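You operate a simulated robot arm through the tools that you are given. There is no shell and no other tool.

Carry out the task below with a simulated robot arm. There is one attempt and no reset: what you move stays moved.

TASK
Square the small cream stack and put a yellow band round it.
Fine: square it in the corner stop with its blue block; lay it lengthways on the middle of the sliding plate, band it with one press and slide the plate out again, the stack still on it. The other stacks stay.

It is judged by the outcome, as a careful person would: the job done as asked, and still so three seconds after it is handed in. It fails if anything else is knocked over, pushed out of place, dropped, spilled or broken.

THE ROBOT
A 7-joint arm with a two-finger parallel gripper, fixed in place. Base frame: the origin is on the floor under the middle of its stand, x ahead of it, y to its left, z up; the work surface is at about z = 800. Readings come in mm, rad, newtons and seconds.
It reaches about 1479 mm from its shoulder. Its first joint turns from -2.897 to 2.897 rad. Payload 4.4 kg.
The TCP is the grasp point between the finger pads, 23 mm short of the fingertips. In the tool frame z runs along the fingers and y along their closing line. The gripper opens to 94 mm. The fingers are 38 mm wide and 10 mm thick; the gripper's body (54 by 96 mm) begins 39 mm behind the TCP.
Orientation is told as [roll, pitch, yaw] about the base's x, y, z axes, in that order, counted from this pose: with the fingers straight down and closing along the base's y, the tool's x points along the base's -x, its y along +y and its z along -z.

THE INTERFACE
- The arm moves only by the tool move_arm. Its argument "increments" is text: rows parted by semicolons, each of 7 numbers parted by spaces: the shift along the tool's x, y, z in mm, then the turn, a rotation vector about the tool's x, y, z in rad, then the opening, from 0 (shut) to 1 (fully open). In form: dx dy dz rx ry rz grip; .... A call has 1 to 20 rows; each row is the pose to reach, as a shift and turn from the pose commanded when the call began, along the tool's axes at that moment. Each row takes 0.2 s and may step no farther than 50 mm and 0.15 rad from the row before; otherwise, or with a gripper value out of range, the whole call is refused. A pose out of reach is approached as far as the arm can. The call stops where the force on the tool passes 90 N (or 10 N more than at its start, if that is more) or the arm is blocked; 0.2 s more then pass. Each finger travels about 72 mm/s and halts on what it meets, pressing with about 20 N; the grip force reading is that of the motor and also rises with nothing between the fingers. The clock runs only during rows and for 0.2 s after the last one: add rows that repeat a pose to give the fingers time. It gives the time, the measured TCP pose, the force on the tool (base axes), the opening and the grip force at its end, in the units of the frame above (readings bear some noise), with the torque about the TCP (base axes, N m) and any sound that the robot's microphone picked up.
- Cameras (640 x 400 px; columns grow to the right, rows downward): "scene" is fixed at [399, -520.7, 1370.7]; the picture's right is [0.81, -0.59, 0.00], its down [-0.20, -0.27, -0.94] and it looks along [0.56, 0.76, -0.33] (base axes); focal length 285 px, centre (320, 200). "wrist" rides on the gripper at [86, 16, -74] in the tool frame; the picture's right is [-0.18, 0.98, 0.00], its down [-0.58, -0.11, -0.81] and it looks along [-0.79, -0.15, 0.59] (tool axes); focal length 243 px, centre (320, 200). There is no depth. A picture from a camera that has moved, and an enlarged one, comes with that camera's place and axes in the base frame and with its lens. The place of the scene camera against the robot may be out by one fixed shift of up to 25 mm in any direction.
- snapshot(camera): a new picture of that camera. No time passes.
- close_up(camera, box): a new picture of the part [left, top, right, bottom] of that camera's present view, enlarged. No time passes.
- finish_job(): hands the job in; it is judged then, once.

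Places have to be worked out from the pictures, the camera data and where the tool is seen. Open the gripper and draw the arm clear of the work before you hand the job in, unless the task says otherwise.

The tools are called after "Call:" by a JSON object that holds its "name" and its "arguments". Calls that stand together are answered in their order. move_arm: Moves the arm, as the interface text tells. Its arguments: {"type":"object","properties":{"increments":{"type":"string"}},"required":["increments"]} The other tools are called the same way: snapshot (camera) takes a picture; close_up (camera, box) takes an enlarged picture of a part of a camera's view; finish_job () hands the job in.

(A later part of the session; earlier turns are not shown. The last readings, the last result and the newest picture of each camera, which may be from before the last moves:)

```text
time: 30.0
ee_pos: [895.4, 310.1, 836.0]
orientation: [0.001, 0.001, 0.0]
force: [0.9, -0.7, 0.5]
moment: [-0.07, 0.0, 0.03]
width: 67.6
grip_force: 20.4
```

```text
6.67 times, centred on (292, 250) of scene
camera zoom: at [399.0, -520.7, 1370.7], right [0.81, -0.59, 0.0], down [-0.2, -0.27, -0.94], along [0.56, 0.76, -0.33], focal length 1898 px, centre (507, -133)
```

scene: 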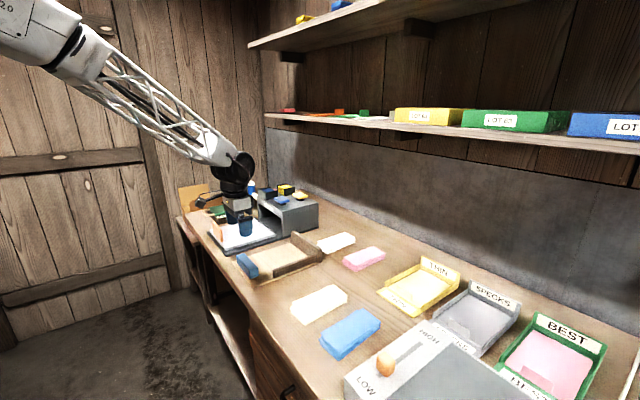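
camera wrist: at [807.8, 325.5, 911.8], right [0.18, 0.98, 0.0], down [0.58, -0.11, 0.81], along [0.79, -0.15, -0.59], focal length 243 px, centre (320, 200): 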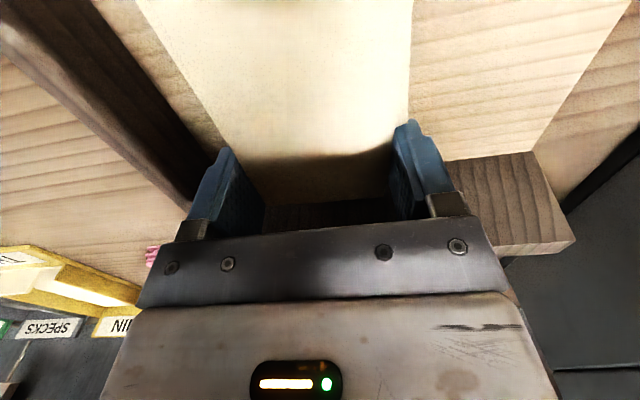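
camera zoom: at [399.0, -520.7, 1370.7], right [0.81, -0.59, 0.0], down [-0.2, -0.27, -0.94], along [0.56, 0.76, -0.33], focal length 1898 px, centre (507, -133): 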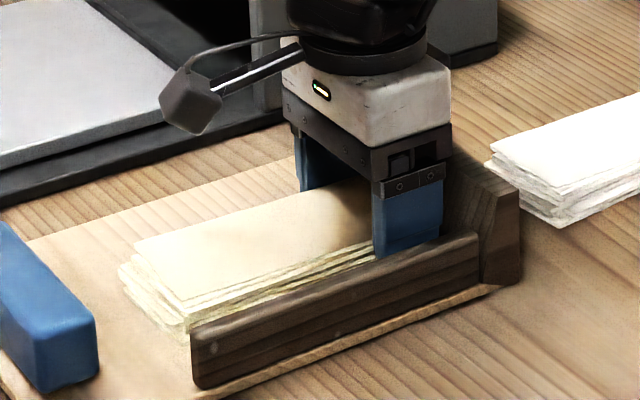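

The far end closed to 67.6 mm. I open, rise, and move to the near end at the same centre line to look before squeezing there.

Call:
{"name": "move_arm", "arguments": {"increments": "0 0 0 0 0 0 0.75; 0 0 0 0 0 0 0.85; 0 0 0 0 0 0 0.936; 0 0 -20 0 0 0 0.936; 0 0 -50 0 0 0 0.936; 40 0 -60 0 0 0 0.936; 80 0 -60 0 0 0 0.936; 105 0 -60 0 0 0 0.936; 105 0 -60 0 0 0 0.936"}}

Call:
{"name": "snapshot", "arguments": {"camera": "wrist"}}

Call:
{"name": "close_up", "arguments": {"camera": "scene", "box": [244, 220, 340, 280]}}

```text
time: 32.0
ee_pos: [789.9, 310.7, 896.3]
orientation: [0.0, 0.0, -0.001]
force: [0.0, 0.6, 0.3]
moment: [0.04, -0.02, 0.01]
width: 88.2
grip_force: 0.1
```

```text
taken
camera wrist: at [703.2, 325.6, 972.2], right [0.18, 0.98, 0.0], down [0.58, -0.11, 0.81], along [0.79, -0.15, -0.59], focal length 243 px, centre (320, 200)
```

wrist: 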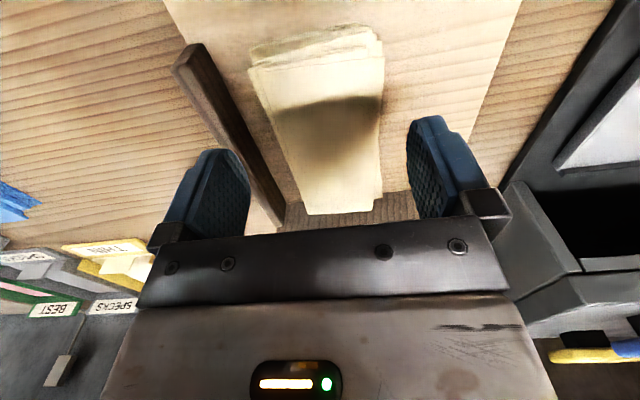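

```text
6.67 times, centred on (292, 250) of scene
camera zoom: at [399.0, -520.7, 1370.7], right [0.81, -0.59, 0.0], down [-0.2, -0.27, -0.94], along [0.56, 0.76, -0.33], focal length 1898 px, centre (507, -133)
```

zoom: 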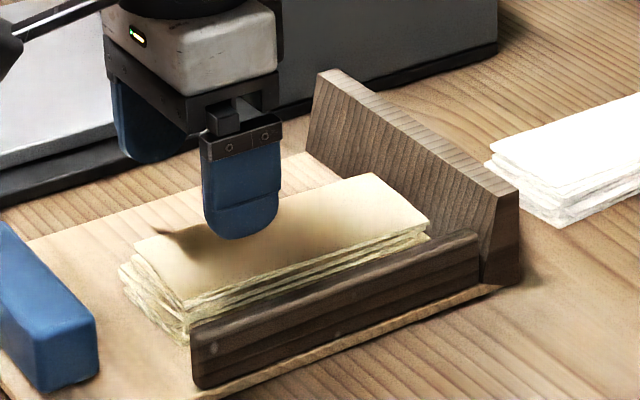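

The whole stack is visible in the wrist view now; I zoom in to check layer offsets at the near end.

Call:
{"name": "close_up", "arguments": {"camera": "wrist", "box": [200, 0, 440, 225]}}

```text
1.78 times, centred on (320, 112) of wrist
camera zoom: at [703.2, 325.6, 972.2], right [0.18, 0.98, 0.0], down [0.58, -0.11, 0.81], along [0.79, -0.15, -0.59], focal length 431 px, centre (320, 356)
```

zoom: 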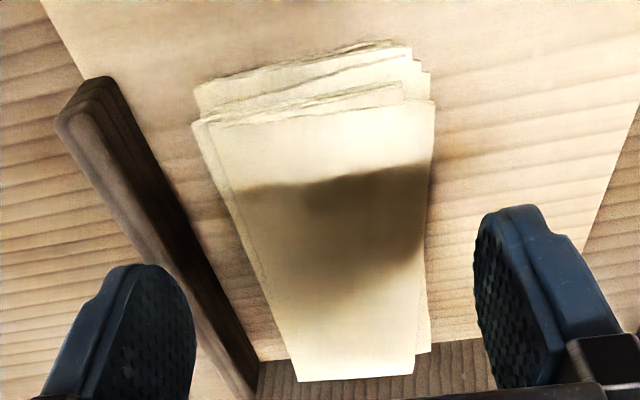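

The top layer is still yawed about −2.7°; at the near end the layers span y≈271–348. I descend and squeeze at the near end about the same centre line.

Call:
{"name": "move_arm", "arguments": {"increments": "0 0 25 0 0 0 0.936; 0 0 45 0 0 0 0.936; 0 0 55 0 0 0 0.936; 0 0 60 0 0 0 0.936; 0 0 60 0 0 0 0.936; 0 0 60 0 0 0 0.88; 0 0 60 0 0 0 0.84; 0 0 60 0 0 0 0.8; 0 0 60 0 0 0 0.77; 0 0 60 0 0 0 0.74; 0 0 60 0 0 0 0.71; 0 0 60 0 0 0 0.68; 0 0 60 0 0 0 0.65; 0 0 60 0 0 0 0.65"}}

Call:
{"name": "close_up", "arguments": {"camera": "wrist", "box": [120, 0, 440, 200]}}

Call:
{"name": "close_up", "arguments": {"camera": "scene", "box": [244, 220, 340, 280]}}

```text
time: 35.0
ee_pos: [789.4, 310.2, 836.7]
orientation: [-0.001, -0.001, 0.0]
force: [0.8, -0.6, 0.5]
moment: [-0.03, 0.04, 0.01]
width: 67.6
grip_force: 20.2
```

```text
2.00 times, centred on (280, 100) of wrist
camera zoom: at [703.2, 325.3, 912.3], right [0.18, 0.98, 0.0], down [0.58, -0.11, 0.81], along [0.79, -0.15, -0.59], focal length 485 px, centre (400, 400)
```

zoom: 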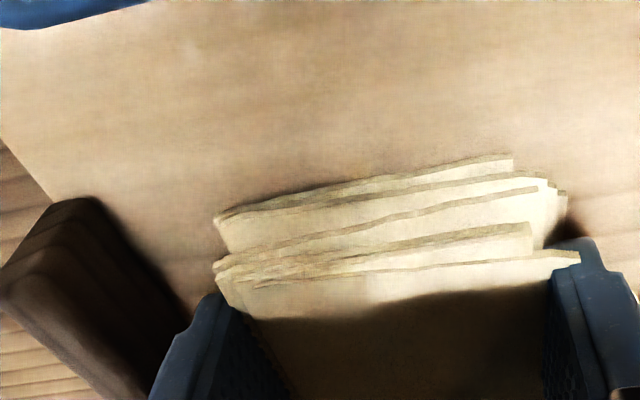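

```text
6.67 times, centred on (292, 250) of scene
camera zoom: at [399.0, -520.7, 1370.7], right [0.81, -0.59, 0.0], down [-0.2, -0.27, -0.94], along [0.56, 0.76, -0.33], focal length 1898 px, centre (507, -133)
```

zoom: 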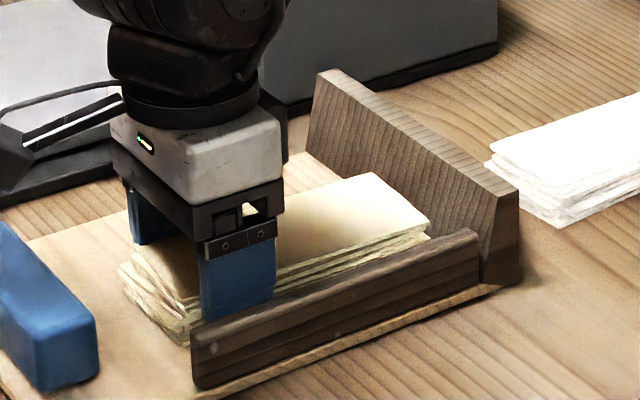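

The layers' mutual arrangement has not changed at all through three squeezes (the fingers pass over the ragged edges), so the fingers don't square it – the block against the wall must do it. I release, go round behind the block with closed fingers, ready to push it along +x.

Call:
{"name": "move_arm", "arguments": {"increments": "0 0 0 0 0 0 0.75; 0 0 0 0 0 0 0.85; 0 0 0 0 0 0 0.936; 0 0 -25 0 0 0 0.936; 0 0 -60 0 0 0 0.7; 45 5 -60 0 0 0 0.3; 90 10 -60 0 0 0 0; 140 15.5 -60 0 0 0 0; 140 15.5 -30 0 0 0 0; 140 15.5 -5 0 0 0 0; 140 15.5 1.5 0 0 0 0; 140 15.5 1.5 0 0 0 0"}}

Call:
{"name": "snapshot", "arguments": {"camera": "wrist"}}

Call:
{"name": "close_up", "arguments": {"camera": "scene", "box": [212, 210, 340, 290]}}

```text
refused: row 8 steps farther than a row can; nothing moved
```

```text
taken
camera wrist: at [703.2, 325.3, 912.3], right [0.18, 0.98, 0.0], down [0.58, -0.11, 0.81], along [0.79, -0.15, -0.59], focal length 243 px, centre (320, 200)
```

wrist: 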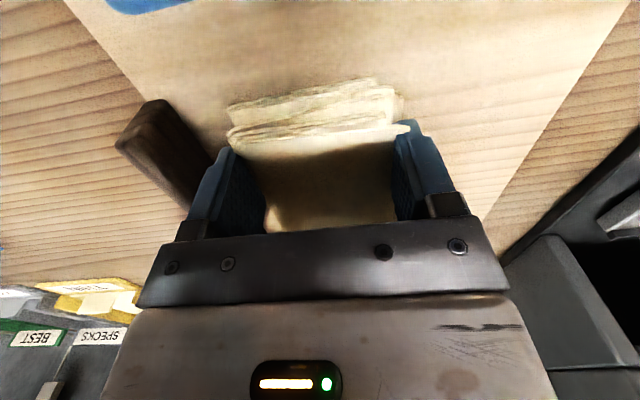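

```text
5.00 times, centred on (276, 250) of scene
camera zoom: at [399.0, -520.7, 1370.7], right [0.81, -0.59, 0.0], down [-0.2, -0.27, -0.94], along [0.56, 0.76, -0.33], focal length 1423 px, centre (540, -50)
```

zoom: 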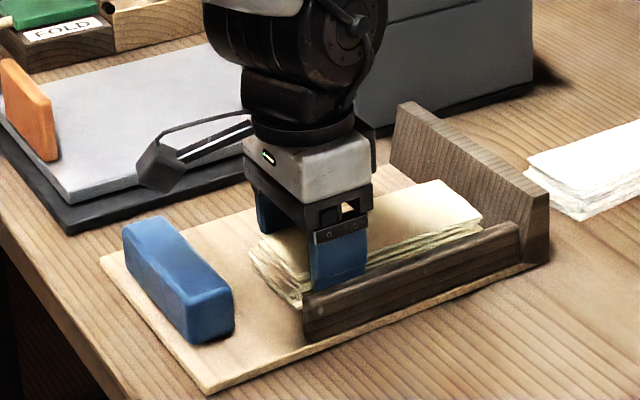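

That call was refused for a step slightly over 50 mm and nothing moved. I repeat it with smaller steps.

Call:
{"name": "move_arm", "arguments": {"increments": "0 0 0 0 0 0 0.75; 0 0 0 0 0 0 0.85; 0 0 0 0 0 0 0.936; 0 0 -25 0 0 0 0.936; 0 0 -60 0 0 0 0.7; 35 4 -60 0 0 0 0.3; 70 8 -60 0 0 0 0; 105 12 -60 0 0 0 0; 140 15.5 -60 0 0 0 0; 140 15.5 -30 0 0 0 0; 140 15.5 -5 0 0 0 0; 140 15.5 1.5 0 0 0 0; 140 15.5 1.5 0 0 0 0"}}

Call:
{"name": "snapshot", "arguments": {"camera": "wrist"}}

Call:
{"name": "close_up", "arguments": {"camera": "scene", "box": [212, 210, 340, 290]}}

```text
time: 37.8
ee_pos: [650.4, 325.8, 835.0]
orientation: [0.0, -0.001, -0.002]
force: [0.5, -0.2, 0.4]
moment: [-0.02, -0.04, 0.03]
width: 0.2
grip_force: 20.2
```

```text
taken
camera wrist: at [563.6, 341.1, 909.8], right [0.18, 0.98, 0.0], down [0.58, -0.11, 0.81], along [0.79, -0.15, -0.59], focal length 243 px, centre (320, 200)
```

wrist: 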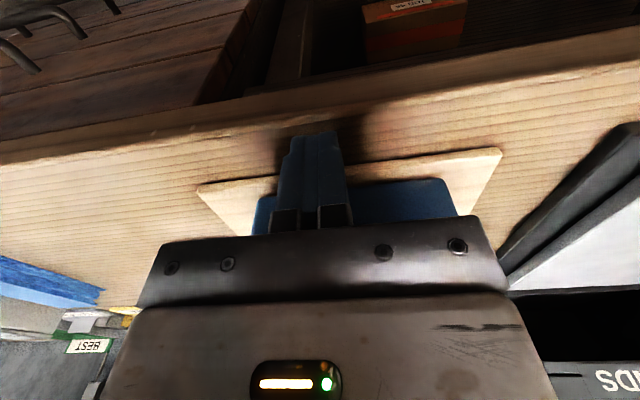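

```text
5.00 times, centred on (276, 250) of scene
camera zoom: at [399.0, -520.7, 1370.7], right [0.81, -0.59, 0.0], down [-0.2, -0.27, -0.94], along [0.56, 0.76, -0.33], focal length 1423 px, centre (540, -50)
```

zoom: 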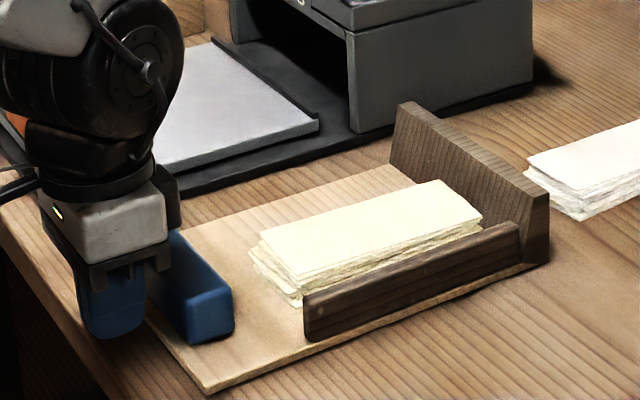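

The closed fingers stand behind the block. I push gently along +x in small steps, watching the force.

Call:
{"name": "move_arm", "arguments": {"increments": "-5 0 0 0 0 0 0; -10 0 0 0 0 0 0; -14 0 0 0 0 0 0; -18 0 0 0 0 0 0; -22 0 0 0 0 0 0; -26 0 0 0 0 0 0; -30 0 0 0 0 0 0"}}

Call:
{"name": "close_up", "arguments": {"camera": "scene", "box": [212, 210, 340, 290]}}

```text
time: 39.4
ee_pos: [681.0, 324.1, 834.8]
orientation: [0.001, 0.001, -0.001]
force: [-1.5, 1.2, -0.1]
moment: [0.01, 0.02, -0.02]
width: 0.0
grip_force: 20.3
```

```text
5.00 times, centred on (276, 250) of scene
camera zoom: at [399.0, -520.7, 1370.7], right [0.81, -0.59, 0.0], down [-0.2, -0.27, -0.94], along [0.56, 0.76, -0.33], focal length 1423 px, centre (540, -50)
```

zoom: 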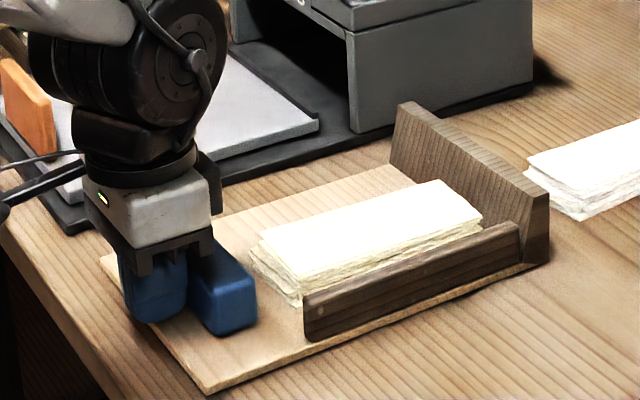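

The block slides easily (about 1.5 N) and stays square. I continue up to the stack and then on towards the wall in small steps.

Call:
{"name": "move_arm", "arguments": {"increments": "-5 0 0 0 0 0 0; -10 0 0 0 0 0 0; -15 0 0 0 0 0 0; -20 0 0 0 0 0 0; -24 0 0 0 0 0 0; -28 0 0 0 0 0 0; -32 0 0 0 0 0 0"}}

Call:
{"name": "close_up", "arguments": {"camera": "scene", "box": [228, 220, 340, 290]}}

Call:
{"name": "snapshot", "arguments": {"camera": "wrist"}}

```text
time: 41.0
ee_pos: [711.7, 324.7, 835.6]
orientation: [-0.002, -0.001, 0.001]
force: [-3.6, -2.0, -0.2]
moment: [0.0, 0.02, -0.04]
width: 0.0
grip_force: 19.9
```

```text
5.71 times, centred on (284, 255) of scene
camera zoom: at [399.0, -520.7, 1370.7], right [0.81, -0.59, 0.0], down [-0.2, -0.27, -0.94], along [0.56, 0.76, -0.33], focal length 1626 px, centre (526, -114)
```

zoom: 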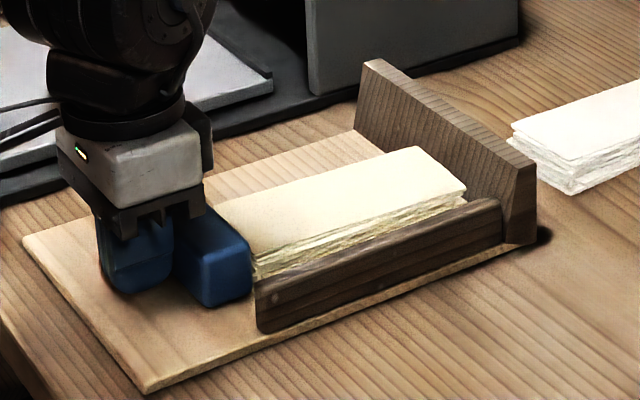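

```text
taken
camera wrist: at [625.4, 340.5, 910.5], right [0.18, 0.98, 0.0], down [0.58, -0.11, 0.81], along [0.79, -0.15, -0.59], focal length 243 px, centre (320, 200)
```

wrist: 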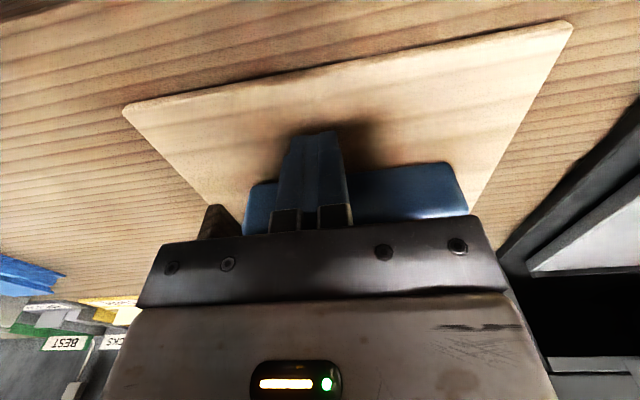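

The block has met the stack (3.6 N) and the near ends look flush with it. I continue in 2 mm steps until it presses against the wall.

Call:
{"name": "move_arm", "arguments": {"increments": "-2 0 0 0 0 0 0; -4 0 0 0 0 0 0; -6 0 0 0 0 0 0; -8 0 0 0 0 0 0; -10 0 0 0 0 0 0; -12 0 0 0 0 0 0; -12 0 0 0 0 0 0"}}

Call:
{"name": "close_up", "arguments": {"camera": "scene", "box": [244, 220, 340, 280]}}

```text
time: 42.3
ee_pos: [718.4, 325.1, 833.0]
orientation: [-0.002, 0.009, 0.0]
force: [-40.3, 1.0, 20.4]
moment: [-0.1, -0.88, -0.17]
width: 0.0
grip_force: 20.1
stopped in row 6: the force on the tool passed its limit at 99 N (the readings are from after the stop); the commanded pose is now the measured one
```

```text
6.67 times, centred on (292, 250) of scene
camera zoom: at [399.0, -520.7, 1370.7], right [0.81, -0.59, 0.0], down [-0.2, -0.27, -0.94], along [0.56, 0.76, -0.33], focal length 1898 px, centre (507, -133)
```

zoom: 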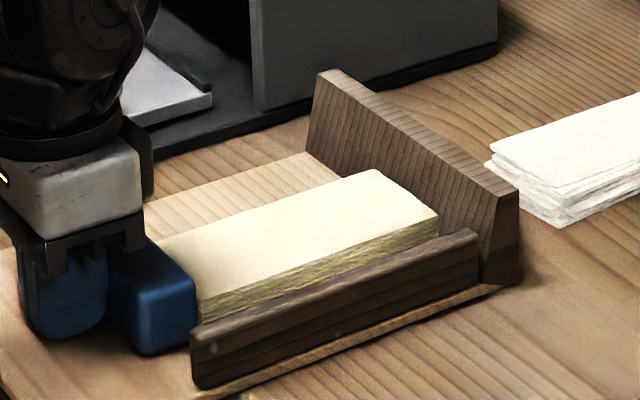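

The block pressed the stack firmly against the wall and the layers now look flush. I back off and look at the stack from above.

Call:
{"name": "move_arm", "arguments": {"increments": "4 0 0 0 0 0 0; 12 0 0 0 0 0 0; 20 0 -20 0 0 0 0; 25 0 -60 0 0 0 0; 25 -7 -100 0 0 0 0.3; 10 -14 -100 0 0 0 0.6; -10 -14 -100 0 0 0 0.85; -10 -14 -100 0 0 0 0.85"}}

Call:
{"name": "snapshot", "arguments": {"camera": "wrist"}}

Call:
{"name": "close_up", "arguments": {"camera": "scene", "box": [228, 220, 340, 290]}}

```text
time: 44.1
ee_pos: [730.8, 310.1, 932.2]
orientation: [-0.002, 0.006, 0.0]
force: [0.2, -0.1, -0.4]
moment: [-0.01, 0.03, -0.01]
width: 79.8
grip_force: 0.1
```

```text
taken
camera wrist: at [643.9, 326.1, 1009.2], right [0.18, 0.98, 0.0], down [0.59, -0.11, 0.8], along [0.79, -0.15, -0.6], focal length 243 px, centre (320, 200)
```

wrist: 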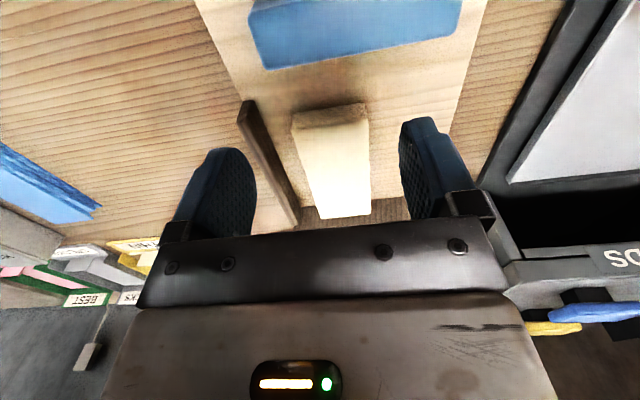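

```text
5.71 times, centred on (284, 255) of scene
camera zoom: at [399.0, -520.7, 1370.7], right [0.81, -0.59, 0.0], down [-0.2, -0.27, -0.94], along [0.56, 0.76, -0.33], focal length 1626 px, centre (526, -114)
```

zoom: 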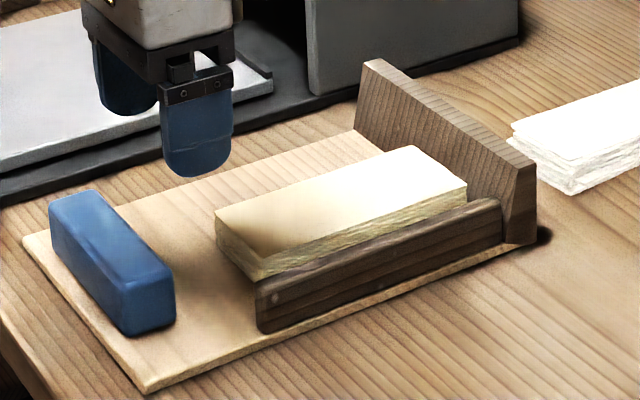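

The stack is squared into a neat block and the blue block sprang back to its rest position. I zoom in to measure the stack's position for gripping.

Call:
{"name": "close_up", "arguments": {"camera": "wrist", "box": [230, 80, 422, 230]}}

Call:
{"name": "close_up", "arguments": {"camera": "scene", "box": [256, 240, 320, 280]}}

```text
2.67 times, centred on (326, 155) of wrist
camera zoom: at [643.9, 326.1, 1009.2], right [0.18, 0.98, 0.0], down [0.59, -0.11, 0.8], along [0.79, -0.15, -0.6], focal length 647 px, centre (304, 320)
```

zoom: 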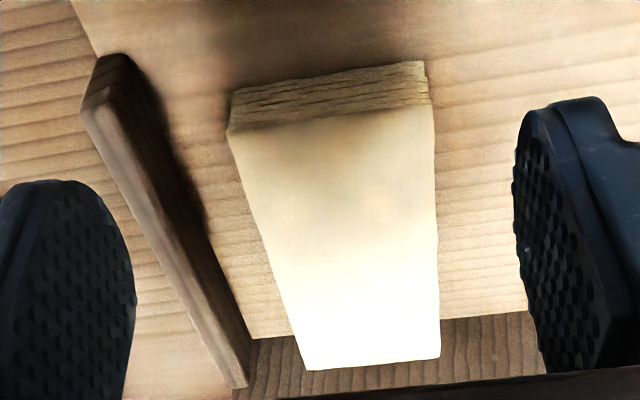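

```text
10.00 times, centred on (288, 260) of scene
camera zoom: at [399.0, -520.7, 1370.7], right [0.81, -0.59, 0.0], down [-0.2, -0.27, -0.94], along [0.56, 0.76, -0.33], focal length 2846 px, centre (640, -400)
```

zoom: 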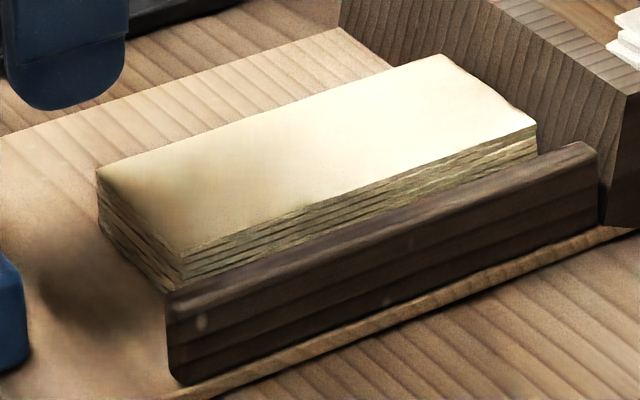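

The squared stack measures x 771–920, y 277–343.5, so its centre is about (845.5, 310.3) with top at z≈833.5. I move above its centre with the gripper open and correct the slight tilt picked up from the push.

Call:
{"name": "move_arm", "arguments": {"increments": "-30 0 0 -0.001 -0.003 0 0.936; -60 0 0 -0.002 -0.006 0 0.936; -90 0 0 -0.002 -0.006 0 0.936; -114.7 0.2 0 -0.002 -0.006 0 0.936; -114.7 0.2 40 -0.002 -0.006 0 0.936; -114.7 0.2 40 -0.002 -0.006 0 0.936"}}

Call:
{"name": "snapshot", "arguments": {"camera": "wrist"}}

```text
time: 45.5
ee_pos: [845.2, 311.6, 891.9]
orientation: [0.0, -0.002, 0.002]
force: [-0.6, -0.5, 0.3]
moment: [0.0, 0.01, -0.02]
width: 87.9
grip_force: 0.1
```

```text
taken
camera wrist: at [757.9, 326.4, 967.9], right [0.18, 0.98, 0.0], down [0.58, -0.11, 0.81], along [0.79, -0.15, -0.59], focal length 243 px, centre (320, 200)
```

wrist: 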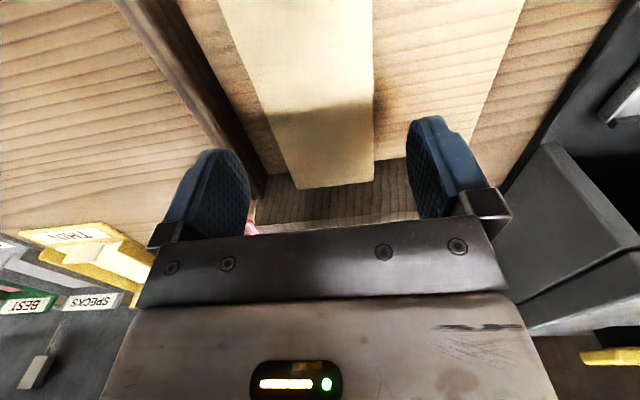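

The gripper is centred over the squared stack. I descend to finger depth and close.

Call:
{"name": "move_arm", "arguments": {"increments": "0 0 25 0 0 0 0.936; 0 0 42 0 0 0 0.936; 0 0 52 0 0 0 0.936; 0 0 56 0 0 0 0.936; 0 0 56 0 0 0 0.936; 0 0 56 0 0 0 0.85; 0 0 56 0 0 0 0.78; 0 0 56 0 0 0 0.72; 0 0 56 0 0 0 0.65; 0 0 56 0 0 0 0.5; 0 0 56 0 0 0 0.5"}}

```text
time: 47.9
ee_pos: [845.1, 311.7, 837.4]
orientation: [-0.001, -0.002, 0.002]
force: [0.0, 0.4, -0.7]
moment: [0.01, -0.02, 0.05]
width: 67.8
grip_force: 20.1
```

The squared stack is held (67.8 mm, 20 N). I ease it off the wall, lift it, and move to a vantage where the wrist camera sees the sliding plate to the side of the stack.

Call:
{"name": "move_arm", "arguments": {"increments": "2 0 -1 0 0 0 0.5; 5 0 -6 0 0 0 0.5; 10 0 -20 0 0 0 0.5; 20 0 -45 0 0 0 0.5; 35 5 -80 0 0 0 0.5; 55 15 -115 0 0 0 0.5; 80 35 -145 0 0 0 0.5; 105 55 -175 0 0 0 0.5; 125 72 -200 0 0 0 0.5; 140 85 -213 0 0 0 0.5; 145 88 -215 0 0 0 0.5; 145 88 -215 0 0 0 0.5"}}

Call:
{"name": "snapshot", "arguments": {"camera": "wrist"}}

Call:
{"name": "snapshot", "arguments": {"camera": "scene"}}

```text
time: 50.5
ee_pos: [699.2, 398.9, 1052.8]
orientation: [0.0, -0.002, 0.003]
force: [-0.7, -1.1, -1.6]
moment: [-0.03, 0.0, 0.02]
width: 67.6
grip_force: 19.8
```

```text
taken
camera wrist: at [612.7, 414.6, 1127.7], right [0.18, 0.98, 0.0], down [0.58, -0.11, 0.81], along [0.79, -0.15, -0.59], focal length 243 px, centre (320, 200)
```

wrist: 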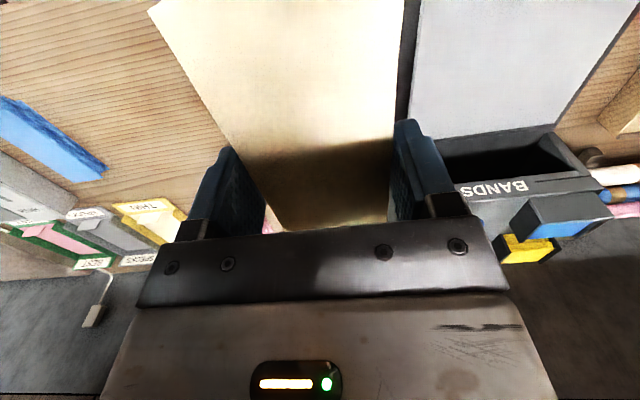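

```text
taken
```

scene: 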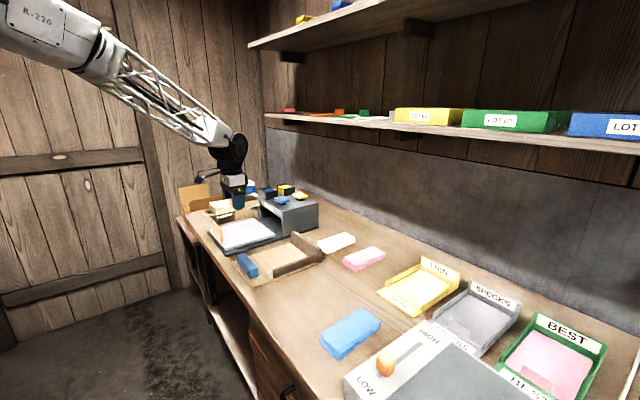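

The near end of the plate is cut off in this view; I move back and a little lower in y for a full view of the plate with its handle.

Call:
{"name": "move_arm", "arguments": {"increments": "30 -15 -10 0 0 0 0.5; 60 -30 -20 0 0 0 0.5; 90 -45 -30 0 0 0 0.5; 110 -60 -30 0 0 0 0.5; 110 -60 -30 0 0 0 0.5"}}

Call:
{"name": "snapshot", "arguments": {"camera": "wrist"}}

Call:
{"name": "close_up", "arguments": {"camera": "wrist", "box": [384, 0, 640, 160]}}

Call:
{"name": "close_up", "arguments": {"camera": "wrist", "box": [400, 100, 640, 250]}}

```text
time: 51.7
ee_pos: [589.2, 338.8, 1079.8]
orientation: [0.0, 0.001, 0.001]
force: [-0.3, 0.8, -1.1]
moment: [0.0, -0.01, 0.01]
width: 67.4
grip_force: 20.4
```

```text
taken
camera wrist: at [502.3, 354.1, 1156.8], right [0.18, 0.98, 0.0], down [0.58, -0.11, 0.81], along [0.79, -0.15, -0.59], focal length 243 px, centre (320, 200)
```

wrist: 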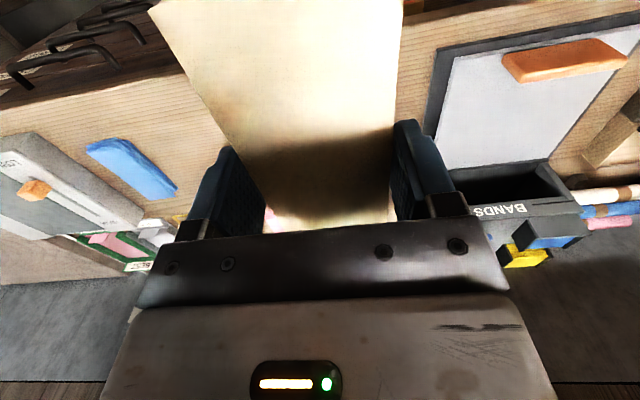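

```text
2.50 times, centred on (512, 80) of wrist
camera zoom: at [502.3, 354.1, 1156.8], right [0.18, 0.98, 0.0], down [0.58, -0.11, 0.81], along [0.79, -0.15, -0.59], focal length 606 px, centre (-160, 500)
```

zoom: 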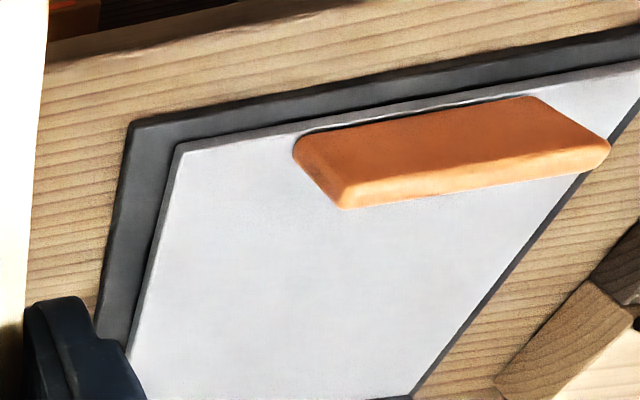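

```text
2.67 times, centred on (520, 175) of wrist
camera zoom: at [502.3, 354.1, 1156.8], right [0.18, 0.98, 0.0], down [0.58, -0.11, 0.81], along [0.79, -0.15, -0.59], focal length 647 px, centre (-213, 267)
```

zoom: 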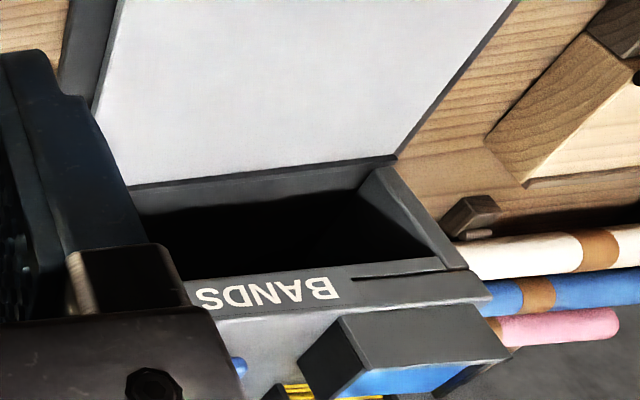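

The plate is at x 676–892, y 499–713 with top at about z≈830 (centre ≈ (784, 606)); the orange handle stands at x≈682–695, y 556–654, up to z≈884. I carry the stack over the middle of the plate.

Call:
{"name": "move_arm", "arguments": {"increments": "-24.7 33.4 0 0 0 0 0.5; -49.5 66.8 0 0 0 0 0.5; -74.2 100.2 0 0 0 0 0.5; -98.9 133.6 0 0 0 0 0.5; -123.6 167 0 0 0 0 0.5; -148.4 200.4 0 0 0 0 0.5; -173.1 233.8 0 0 0 0 0.5; -197.8 267.2 0 0 0 0 0.5; -197.8 267.2 40 0 0 0 0.5; -197.8 267.2 80 0 0 0 0.5; -197.8 267.2 120 0 0 0 0.5; -197.8 267.2 150 0 0 0 0.5; -197.8 267.2 150 0 0 0 0.5"}}

Call:
{"name": "snapshot", "arguments": {"camera": "wrist"}}

Call:
{"name": "close_up", "arguments": {"camera": "scene", "box": [196, 180, 324, 260]}}

```text
time: 54.5
ee_pos: [787.9, 606.8, 931.1]
orientation: [-0.001, -0.001, 0.0]
force: [-0.4, -0.8, -1.8]
moment: [0.01, -0.02, -0.01]
width: 67.8
grip_force: 19.9
```

```text
taken
camera wrist: at [700.0, 622.6, 1007.2], right [0.18, 0.98, 0.0], down [0.58, -0.11, 0.81], along [0.79, -0.15, -0.59], focal length 243 px, centre (320, 200)
```

wrist: 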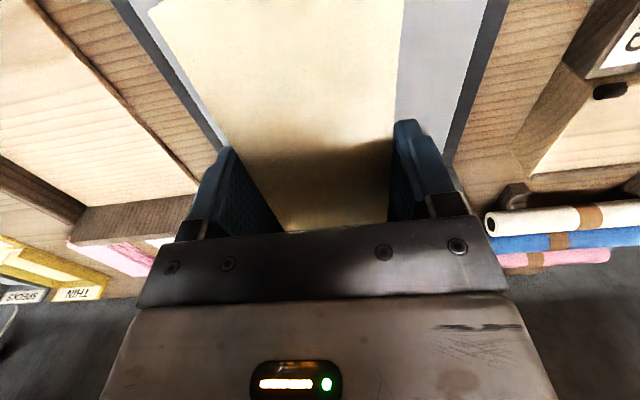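

```text
5.00 times, centred on (260, 220) of scene
camera zoom: at [399.0, -520.7, 1370.7], right [0.81, -0.59, 0.0], down [-0.2, -0.27, -0.94], along [0.56, 0.76, -0.33], focal length 1423 px, centre (620, 100)
```

zoom: 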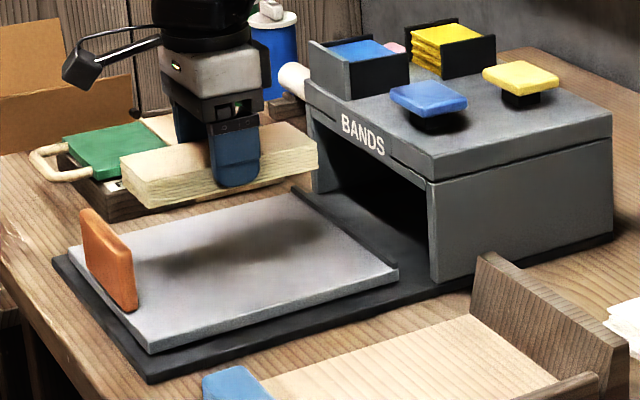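

The stack hangs over the plate. I zoom in on both sides of the wrist view to check the stack is centred between the plate's edges.

Call:
{"name": "close_up", "arguments": {"camera": "wrist", "box": [100, 0, 260, 160]}}

Call:
{"name": "close_up", "arguments": {"camera": "wrist", "box": [380, 0, 540, 160]}}

```text
2.50 times, centred on (180, 80) of wrist
camera zoom: at [700.0, 622.6, 1007.2], right [0.18, 0.98, 0.0], down [0.58, -0.11, 0.81], along [0.79, -0.15, -0.59], focal length 606 px, centre (670, 500)
```

zoom: 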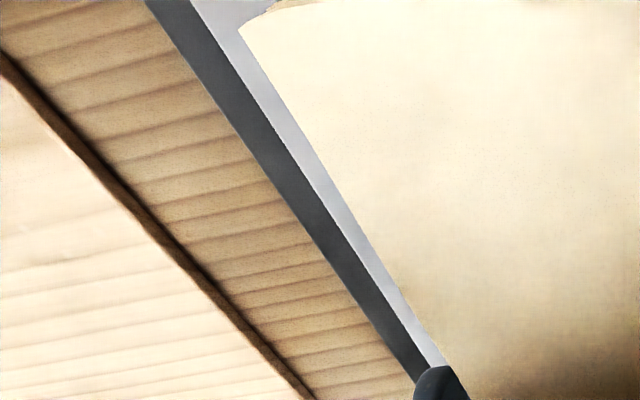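

```text
2.50 times, centred on (460, 80) of wrist
camera zoom: at [700.0, 622.6, 1007.2], right [0.18, 0.98, 0.0], down [0.58, -0.11, 0.81], along [0.79, -0.15, -0.59], focal length 606 px, centre (-30, 500)
```

zoom: 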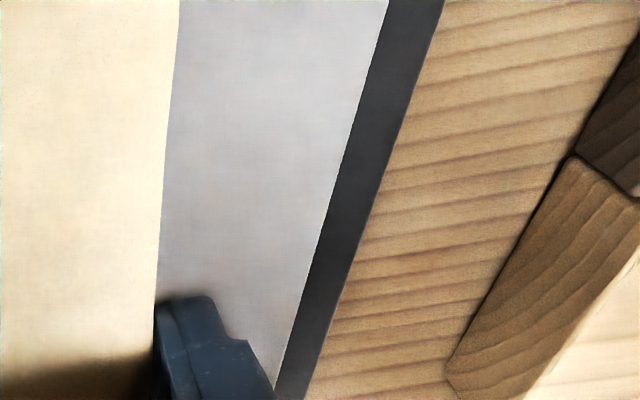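

The plate's edges come out at y≈503–505 and y≈711, centre ≈607, matching the stack's centre line. I lower the stack toward the plate.

Call:
{"name": "move_arm", "arguments": {"increments": "0 0 20 0 0 0 0.5; 0 0 40 0 0 0 0.5; 0 0 55 0 0 0 0.5; 0 0 63 0 0 0 0.5; 0 0 67 0 0 0 0.5; 0 0 69 0 0 0 0.5; 0 0 69 0 0 0 0.5"}}

Call:
{"name": "close_up", "arguments": {"camera": "scene", "box": [196, 190, 308, 260]}}

```text
time: 56.1
ee_pos: [786.7, 606.8, 862.5]
orientation: [0.001, -0.002, 0.001]
force: [0.2, -0.6, -0.6]
moment: [0.02, -0.01, 0.03]
width: 67.6
grip_force: 19.9
```

```text
5.71 times, centred on (252, 225) of scene
camera zoom: at [399.0, -520.7, 1370.7], right [0.81, -0.59, 0.0], down [-0.2, -0.27, -0.94], along [0.56, 0.76, -0.33], focal length 1626 px, centre (709, 57)
```

zoom: 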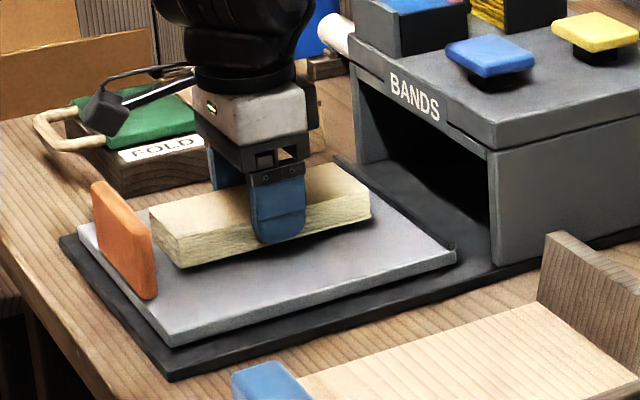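

The stack is a few mm above the plate with no contact yet. I creep down in small steps.

Call:
{"name": "move_arm", "arguments": {"increments": "0 0 1.5 0 0 0 0.5; 0 0 3 0 0 0 0.5; 0 0 4 0 0 0 0.5; 0 0 4 0 0 0 0.5"}}

```text
time: 57.1
ee_pos: [787.2, 605.2, 860.5]
orientation: [0.0, -0.002, 0.003]
force: [0.3, -1.1, -0.9]
moment: [0.0, 0.0, 0.0]
width: 68.0
grip_force: 20.3
```

Still no contact. I go down a little further.

Call:
{"name": "move_arm", "arguments": {"increments": "0 0 1 0 0 0 0.5; 0 0 2 0 0 0 0.5; 0 0 3 0 0 0 0.5; 0 0 3 0 0 0 0.5"}}

```text
time: 58.1
ee_pos: [788.0, 606.3, 855.8]
orientation: [0.001, -0.001, 0.003]
force: [-0.5, -0.1, -0.4]
moment: [0.01, 0.02, 0.01]
width: 67.7
grip_force: 19.9
```

No contact yet at TCP z≈856; I continue down.

Call:
{"name": "move_arm", "arguments": {"increments": "0 0 1 0 0 0 0.5; 0 0 2 0 0 0 0.5; 0 0 3 0 0 0 0.5; 0 0 3 0 0 0 0.5"}}

Call:
{"name": "close_up", "arguments": {"camera": "scene", "box": [204, 195, 284, 245]}}

```text
time: 59.1
ee_pos: [788.3, 606.3, 854.5]
orientation: [-0.001, -0.002, 0.001]
force: [-0.2, -3.1, 9.8]
moment: [-0.25, 0.45, 0.09]
width: 67.5
grip_force: 20.4
```

```text
8.00 times, centred on (244, 220) of scene
camera zoom: at [399.0, -520.7, 1370.7], right [0.81, -0.59, 0.0], down [-0.2, -0.27, -0.94], along [0.56, 0.76, -0.33], focal length 2277 px, centre (928, 40)
```

zoom: 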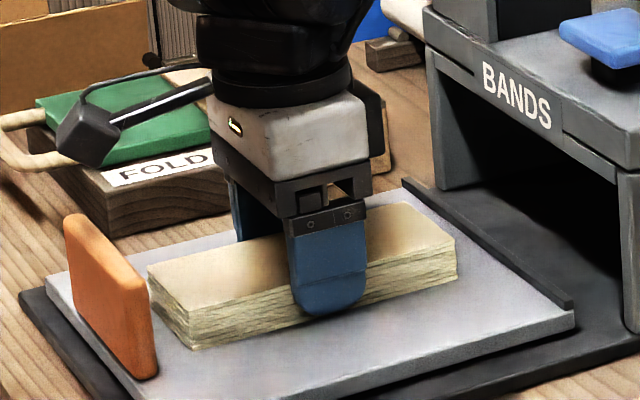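

The stack touches the plate (10 N, slightly near-end first). I ease off and open gently, then rise clear.

Call:
{"name": "move_arm", "arguments": {"increments": "0 0 -0.5 0 0 0 0.6; 0 0 -0.5 0 0 0 0.72; 0 0 -0.5 0 0 0 0.76; 0 0 -0.5 0 0 0 0.82; 0 0 -0.5 0 0 0 0.9; 0 0 -0.5 0 0 0 0.95; 0 0 -12 0 0 0 0.95; 0 0 -40 0 0 0 0.95; 0 0 -80 0 0 0 0.95; 0 0 -110 0 0 0 0.95"}}

Call:
{"name": "snapshot", "arguments": {"camera": "wrist"}}

Call:
{"name": "close_up", "arguments": {"camera": "scene", "box": [196, 190, 308, 260]}}

```text
time: 61.3
ee_pos: [786.6, 606.4, 964.2]
orientation: [-0.002, -0.001, 0.002]
force: [-0.3, 0.1, -0.2]
moment: [0.02, -0.02, 0.0]
width: 89.1
grip_force: 0.0
```

```text
taken
camera wrist: at [700.0, 622.0, 1038.7], right [0.18, 0.98, 0.0], down [0.58, -0.11, 0.81], along [0.79, -0.15, -0.59], focal length 243 px, centre (320, 200)
```

wrist: 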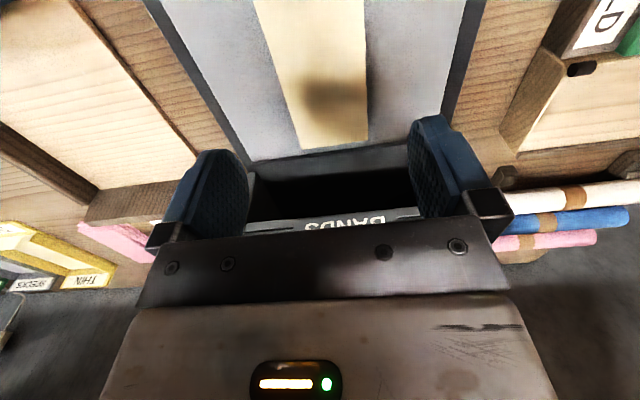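

```text
5.71 times, centred on (252, 225) of scene
camera zoom: at [399.0, -520.7, 1370.7], right [0.81, -0.59, 0.0], down [-0.2, -0.27, -0.94], along [0.56, 0.76, -0.33], focal length 1626 px, centre (709, 57)
```

zoom: 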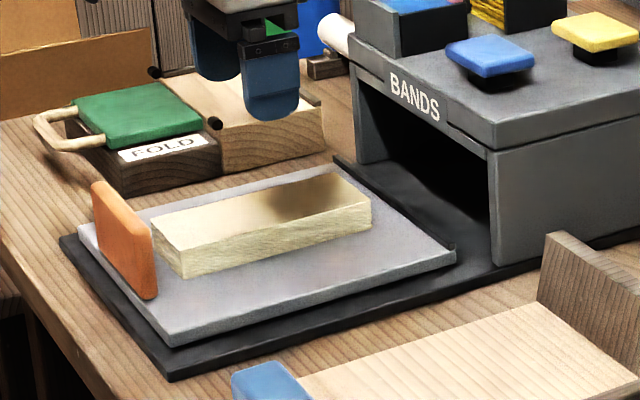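

The squared stack lies lengthways at the plate's middle (centre ≈ (787, 606.5), yaw ≈ 0). Next I go behind the orange handle with closed fingers to push the plate in.

Call:
{"name": "move_arm", "arguments": {"increments": "40 0 0 0 0 0 0.6; 80 -1 0 0 0 0 0.3; 120 -1 0 0 0 0 0; 150 -1.5 0 0 0 0 0; 150 -1.5 40 0 0 0 0; 150 -1.5 75 0 0 0 0; 150 -1.5 96 0 0 0 0; 150 -1.5 96 0 0 0 0"}}

Call:
{"name": "snapshot", "arguments": {"camera": "wrist"}}

Call:
{"name": "close_up", "arguments": {"camera": "scene", "box": [180, 190, 308, 270]}}

```text
time: 63.1
ee_pos: [637.6, 605.1, 868.4]
orientation: [0.001, -0.003, 0.0]
force: [-0.1, 0.5, -0.6]
moment: [0.0, 0.0, -0.01]
width: 0.1
grip_force: 19.8
```

```text
taken
camera wrist: at [551.4, 621.0, 942.7], right [0.18, 0.98, 0.0], down [0.58, -0.11, 0.81], along [0.79, -0.15, -0.59], focal length 243 px, centre (320, 200)
```

wrist: 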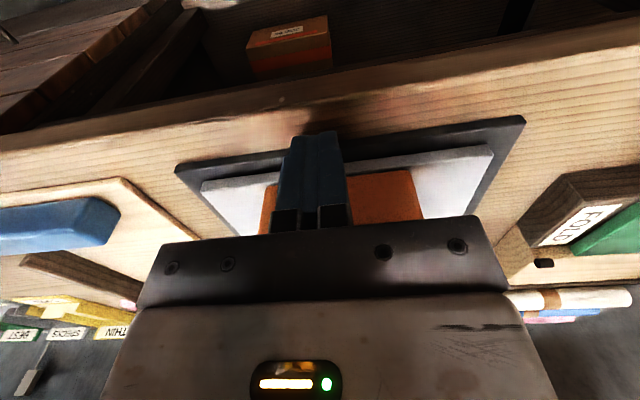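

```text
5.00 times, centred on (244, 230) of scene
camera zoom: at [399.0, -520.7, 1370.7], right [0.81, -0.59, 0.0], down [-0.2, -0.27, -0.94], along [0.56, 0.76, -0.33], focal length 1423 px, centre (700, 50)
```

zoom: 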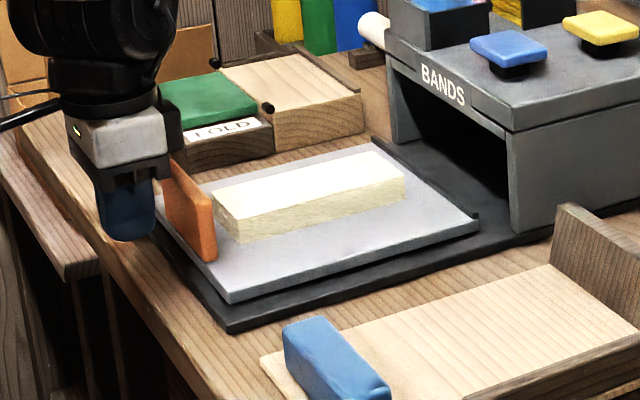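

The closed fingers stand behind the handle's centre. I push slowly along +x at first and check the plate moves.

Call:
{"name": "move_arm", "arguments": {"increments": "-10 0 0 0 0 0 0; -18 0 0 0 0 0 0; -23 0 0 0 0 0 0; -27 0 0 0 0 0 0; -31 0 0 0 0 0 0; -36 0 0 0 0 0 0; -41 0 0 0 0 0 0; -46 0 0 0 0 0 0; -51 0 0 0 0 0 0; -56 0 0 0 0 0 0"}}

Call:
{"name": "close_up", "arguments": {"camera": "scene", "box": [196, 190, 324, 270]}}

```text
time: 65.3
ee_pos: [694.9, 604.9, 868.9]
orientation: [0.002, -0.002, 0.001]
force: [-1.4, 0.7, -0.4]
moment: [0.02, 0.0, -0.01]
width: 0.2
grip_force: 20.0
```

```text
5.00 times, centred on (260, 230) of scene
camera zoom: at [399.0, -520.7, 1370.7], right [0.81, -0.59, 0.0], down [-0.2, -0.27, -0.94], along [0.56, 0.76, -0.33], focal length 1423 px, centre (620, 50)
```

zoom: 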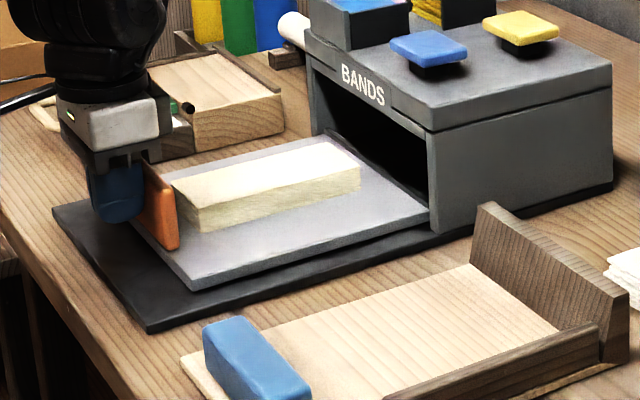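

The plate slides easily with the stack riding on it undisturbed. I continue pushing slowly.

Call:
{"name": "move_arm", "arguments": {"increments": "-4 0 0 0 0 0 0; -10 0 0 0 0 0 0; -16 0 0 0 0 0 0; -22 0 0 0 0 0 0; -28 0 0 0 0 0 0; -34 0 0 0 0 0 0; -40 0 0 0 0 0 0; -46 0 0 0 0 0 0; -52 0 0 0 0 0 0; -58 0 0 0 0 0 0; -64 0 0 0 0 0 0; -70 0 0 0 0 0 0; -76 0 0 0 0 0 0; -82 0 0 0 0 0 0; -88 0 0 0 0 0 0; -94 0 0 0 0 0 0; -98 0 0 0 0 0 0; -101 0 0 0 0 0 0; -102 0 0 0 0 0 0"}}

Call:
{"name": "close_up", "arguments": {"camera": "scene", "box": [196, 190, 324, 270]}}

Call:
{"name": "snapshot", "arguments": {"camera": "wrist"}}

```text
time: 69.3
ee_pos: [796.6, 603.7, 867.1]
orientation: [0.0, 0.001, 0.004]
force: [-0.4, -0.4, 0.0]
moment: [-0.02, 0.03, -0.01]
width: 0.2
grip_force: 19.5
```

```text
5.00 times, centred on (260, 230) of scene
camera zoom: at [399.0, -520.7, 1370.7], right [0.81, -0.59, 0.0], down [-0.2, -0.27, -0.94], along [0.56, 0.76, -0.33], focal length 1423 px, centre (620, 50)
```

zoom: 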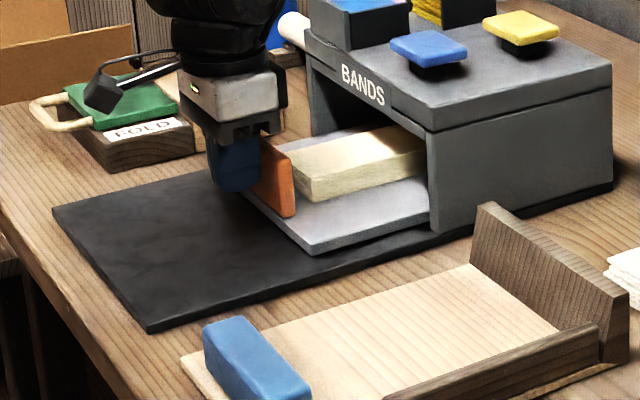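

```text
taken
camera wrist: at [708.4, 620.6, 942.3], right [0.18, 0.98, 0.0], down [0.58, -0.11, 0.81], along [0.79, -0.15, -0.59], focal length 243 px, centre (320, 200)
```

wrist: 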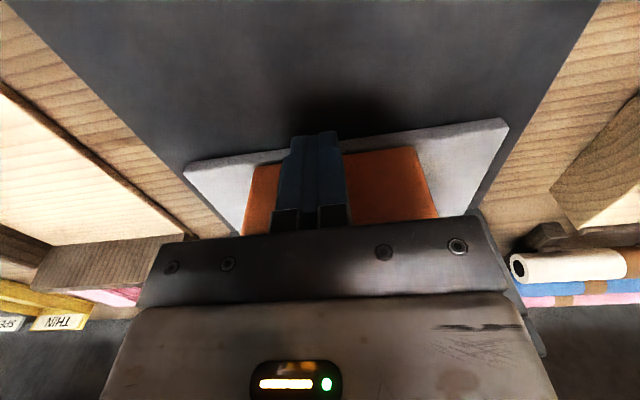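

The plate is about 134 mm in and moving freely; the housing front is at about x≈920. I continue pushing slowly, watching for the end stop.

Call:
{"name": "move_arm", "arguments": {"increments": "-4 0 0 0 0 0 0; -9 0 0 0 0 0 0; -14 0 0 0 0 0 0; -19 0 0 0 0 0 0; -24 0 0 0 0 0 0; -29 0 0 0 0 0 0; -34 0 0 0 0 0 0; -39 0 0 0 0 0 0; -44 0 0 0 0 0 0; -49 0 0 0 0 0 0; -53 0 0 0 0 0 0; -55 0 0 0 0 0 0"}}

Call:
{"name": "close_up", "arguments": {"camera": "scene", "box": [212, 180, 324, 250]}}

Call:
{"name": "snapshot", "arguments": {"camera": "wrist"}}

```text
time: 71.9
ee_pos: [850.4, 605.0, 867.3]
orientation: [0.0, 0.0, 0.003]
force: [-16.7, -6.9, 5.4]
moment: [0.08, -0.2, -0.15]
width: 0.0
grip_force: 20.0
```

```text
5.71 times, centred on (268, 215) of scene
camera zoom: at [399.0, -520.7, 1370.7], right [0.81, -0.59, 0.0], down [-0.2, -0.27, -0.94], along [0.56, 0.76, -0.33], focal length 1626 px, centre (617, 114)
```

zoom: 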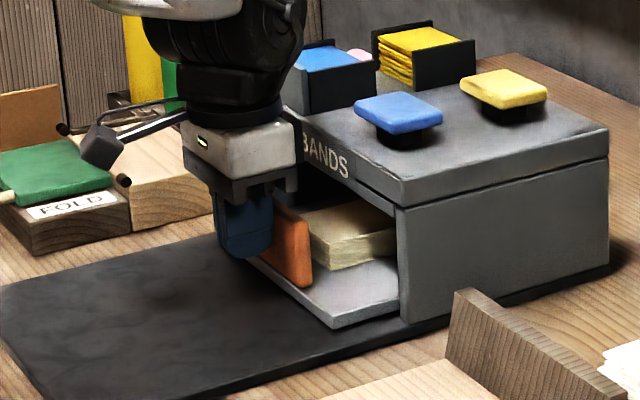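

```text
taken
camera wrist: at [763.1, 620.5, 943.0], right [0.18, 0.98, 0.0], down [0.58, -0.11, 0.81], along [0.79, -0.15, -0.59], focal length 243 px, centre (320, 200)
```

wrist: 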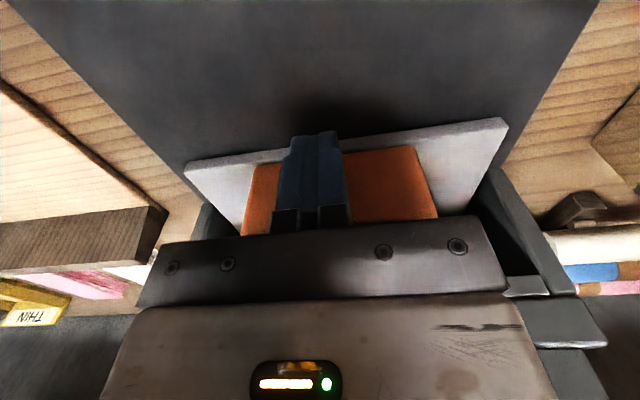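

The plate has reached its end stop (17 N) after about 188 mm; the handle stays about 38 mm clear of the housing. I back off and rise to look at the buttons on the housing top.

Call:
{"name": "move_arm", "arguments": {"increments": "4 0 0 0 0 0 0; 12 0 0 0 0 0 0; 25 0 -20 0 0 0 0; 40 0 -60 0 0 0 0; 50 -10 -100 0 0 0 0; 50 -20 -140 0 0 0 0; 50 -30 -180 0 0 0 0; 50 -40 -200 0 0 0 0; 50 -40 -200 0 0 0 0"}}

Call:
{"name": "snapshot", "arguments": {"camera": "wrist"}}

Call:
{"name": "close_up", "arguments": {"camera": "scene", "box": [212, 170, 340, 250]}}

```text
time: 73.9
ee_pos: [800.2, 565.1, 1066.9]
orientation: [0.001, 0.001, 0.002]
force: [0.5, -0.8, 0.7]
moment: [0.01, -0.03, 0.01]
width: 0.0
grip_force: 19.6
```

```text
taken
camera wrist: at [713.4, 580.7, 1143.6], right [0.18, 0.98, 0.0], down [0.58, -0.11, 0.81], along [0.79, -0.15, -0.59], focal length 243 px, centre (320, 200)
```

wrist: 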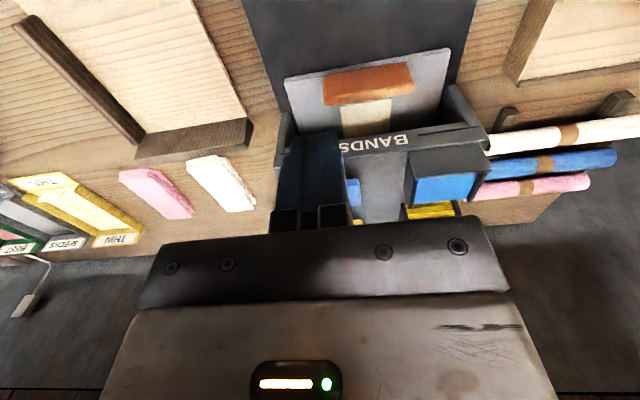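

```text
5.00 times, centred on (276, 210) of scene
camera zoom: at [399.0, -520.7, 1370.7], right [0.81, -0.59, 0.0], down [-0.2, -0.27, -0.94], along [0.56, 0.76, -0.33], focal length 1423 px, centre (540, 150)
```

zoom: 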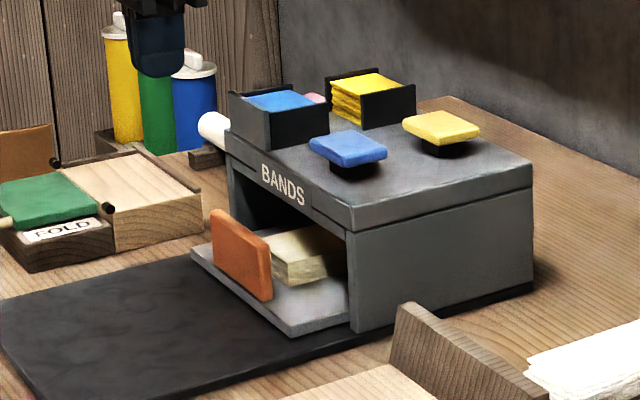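

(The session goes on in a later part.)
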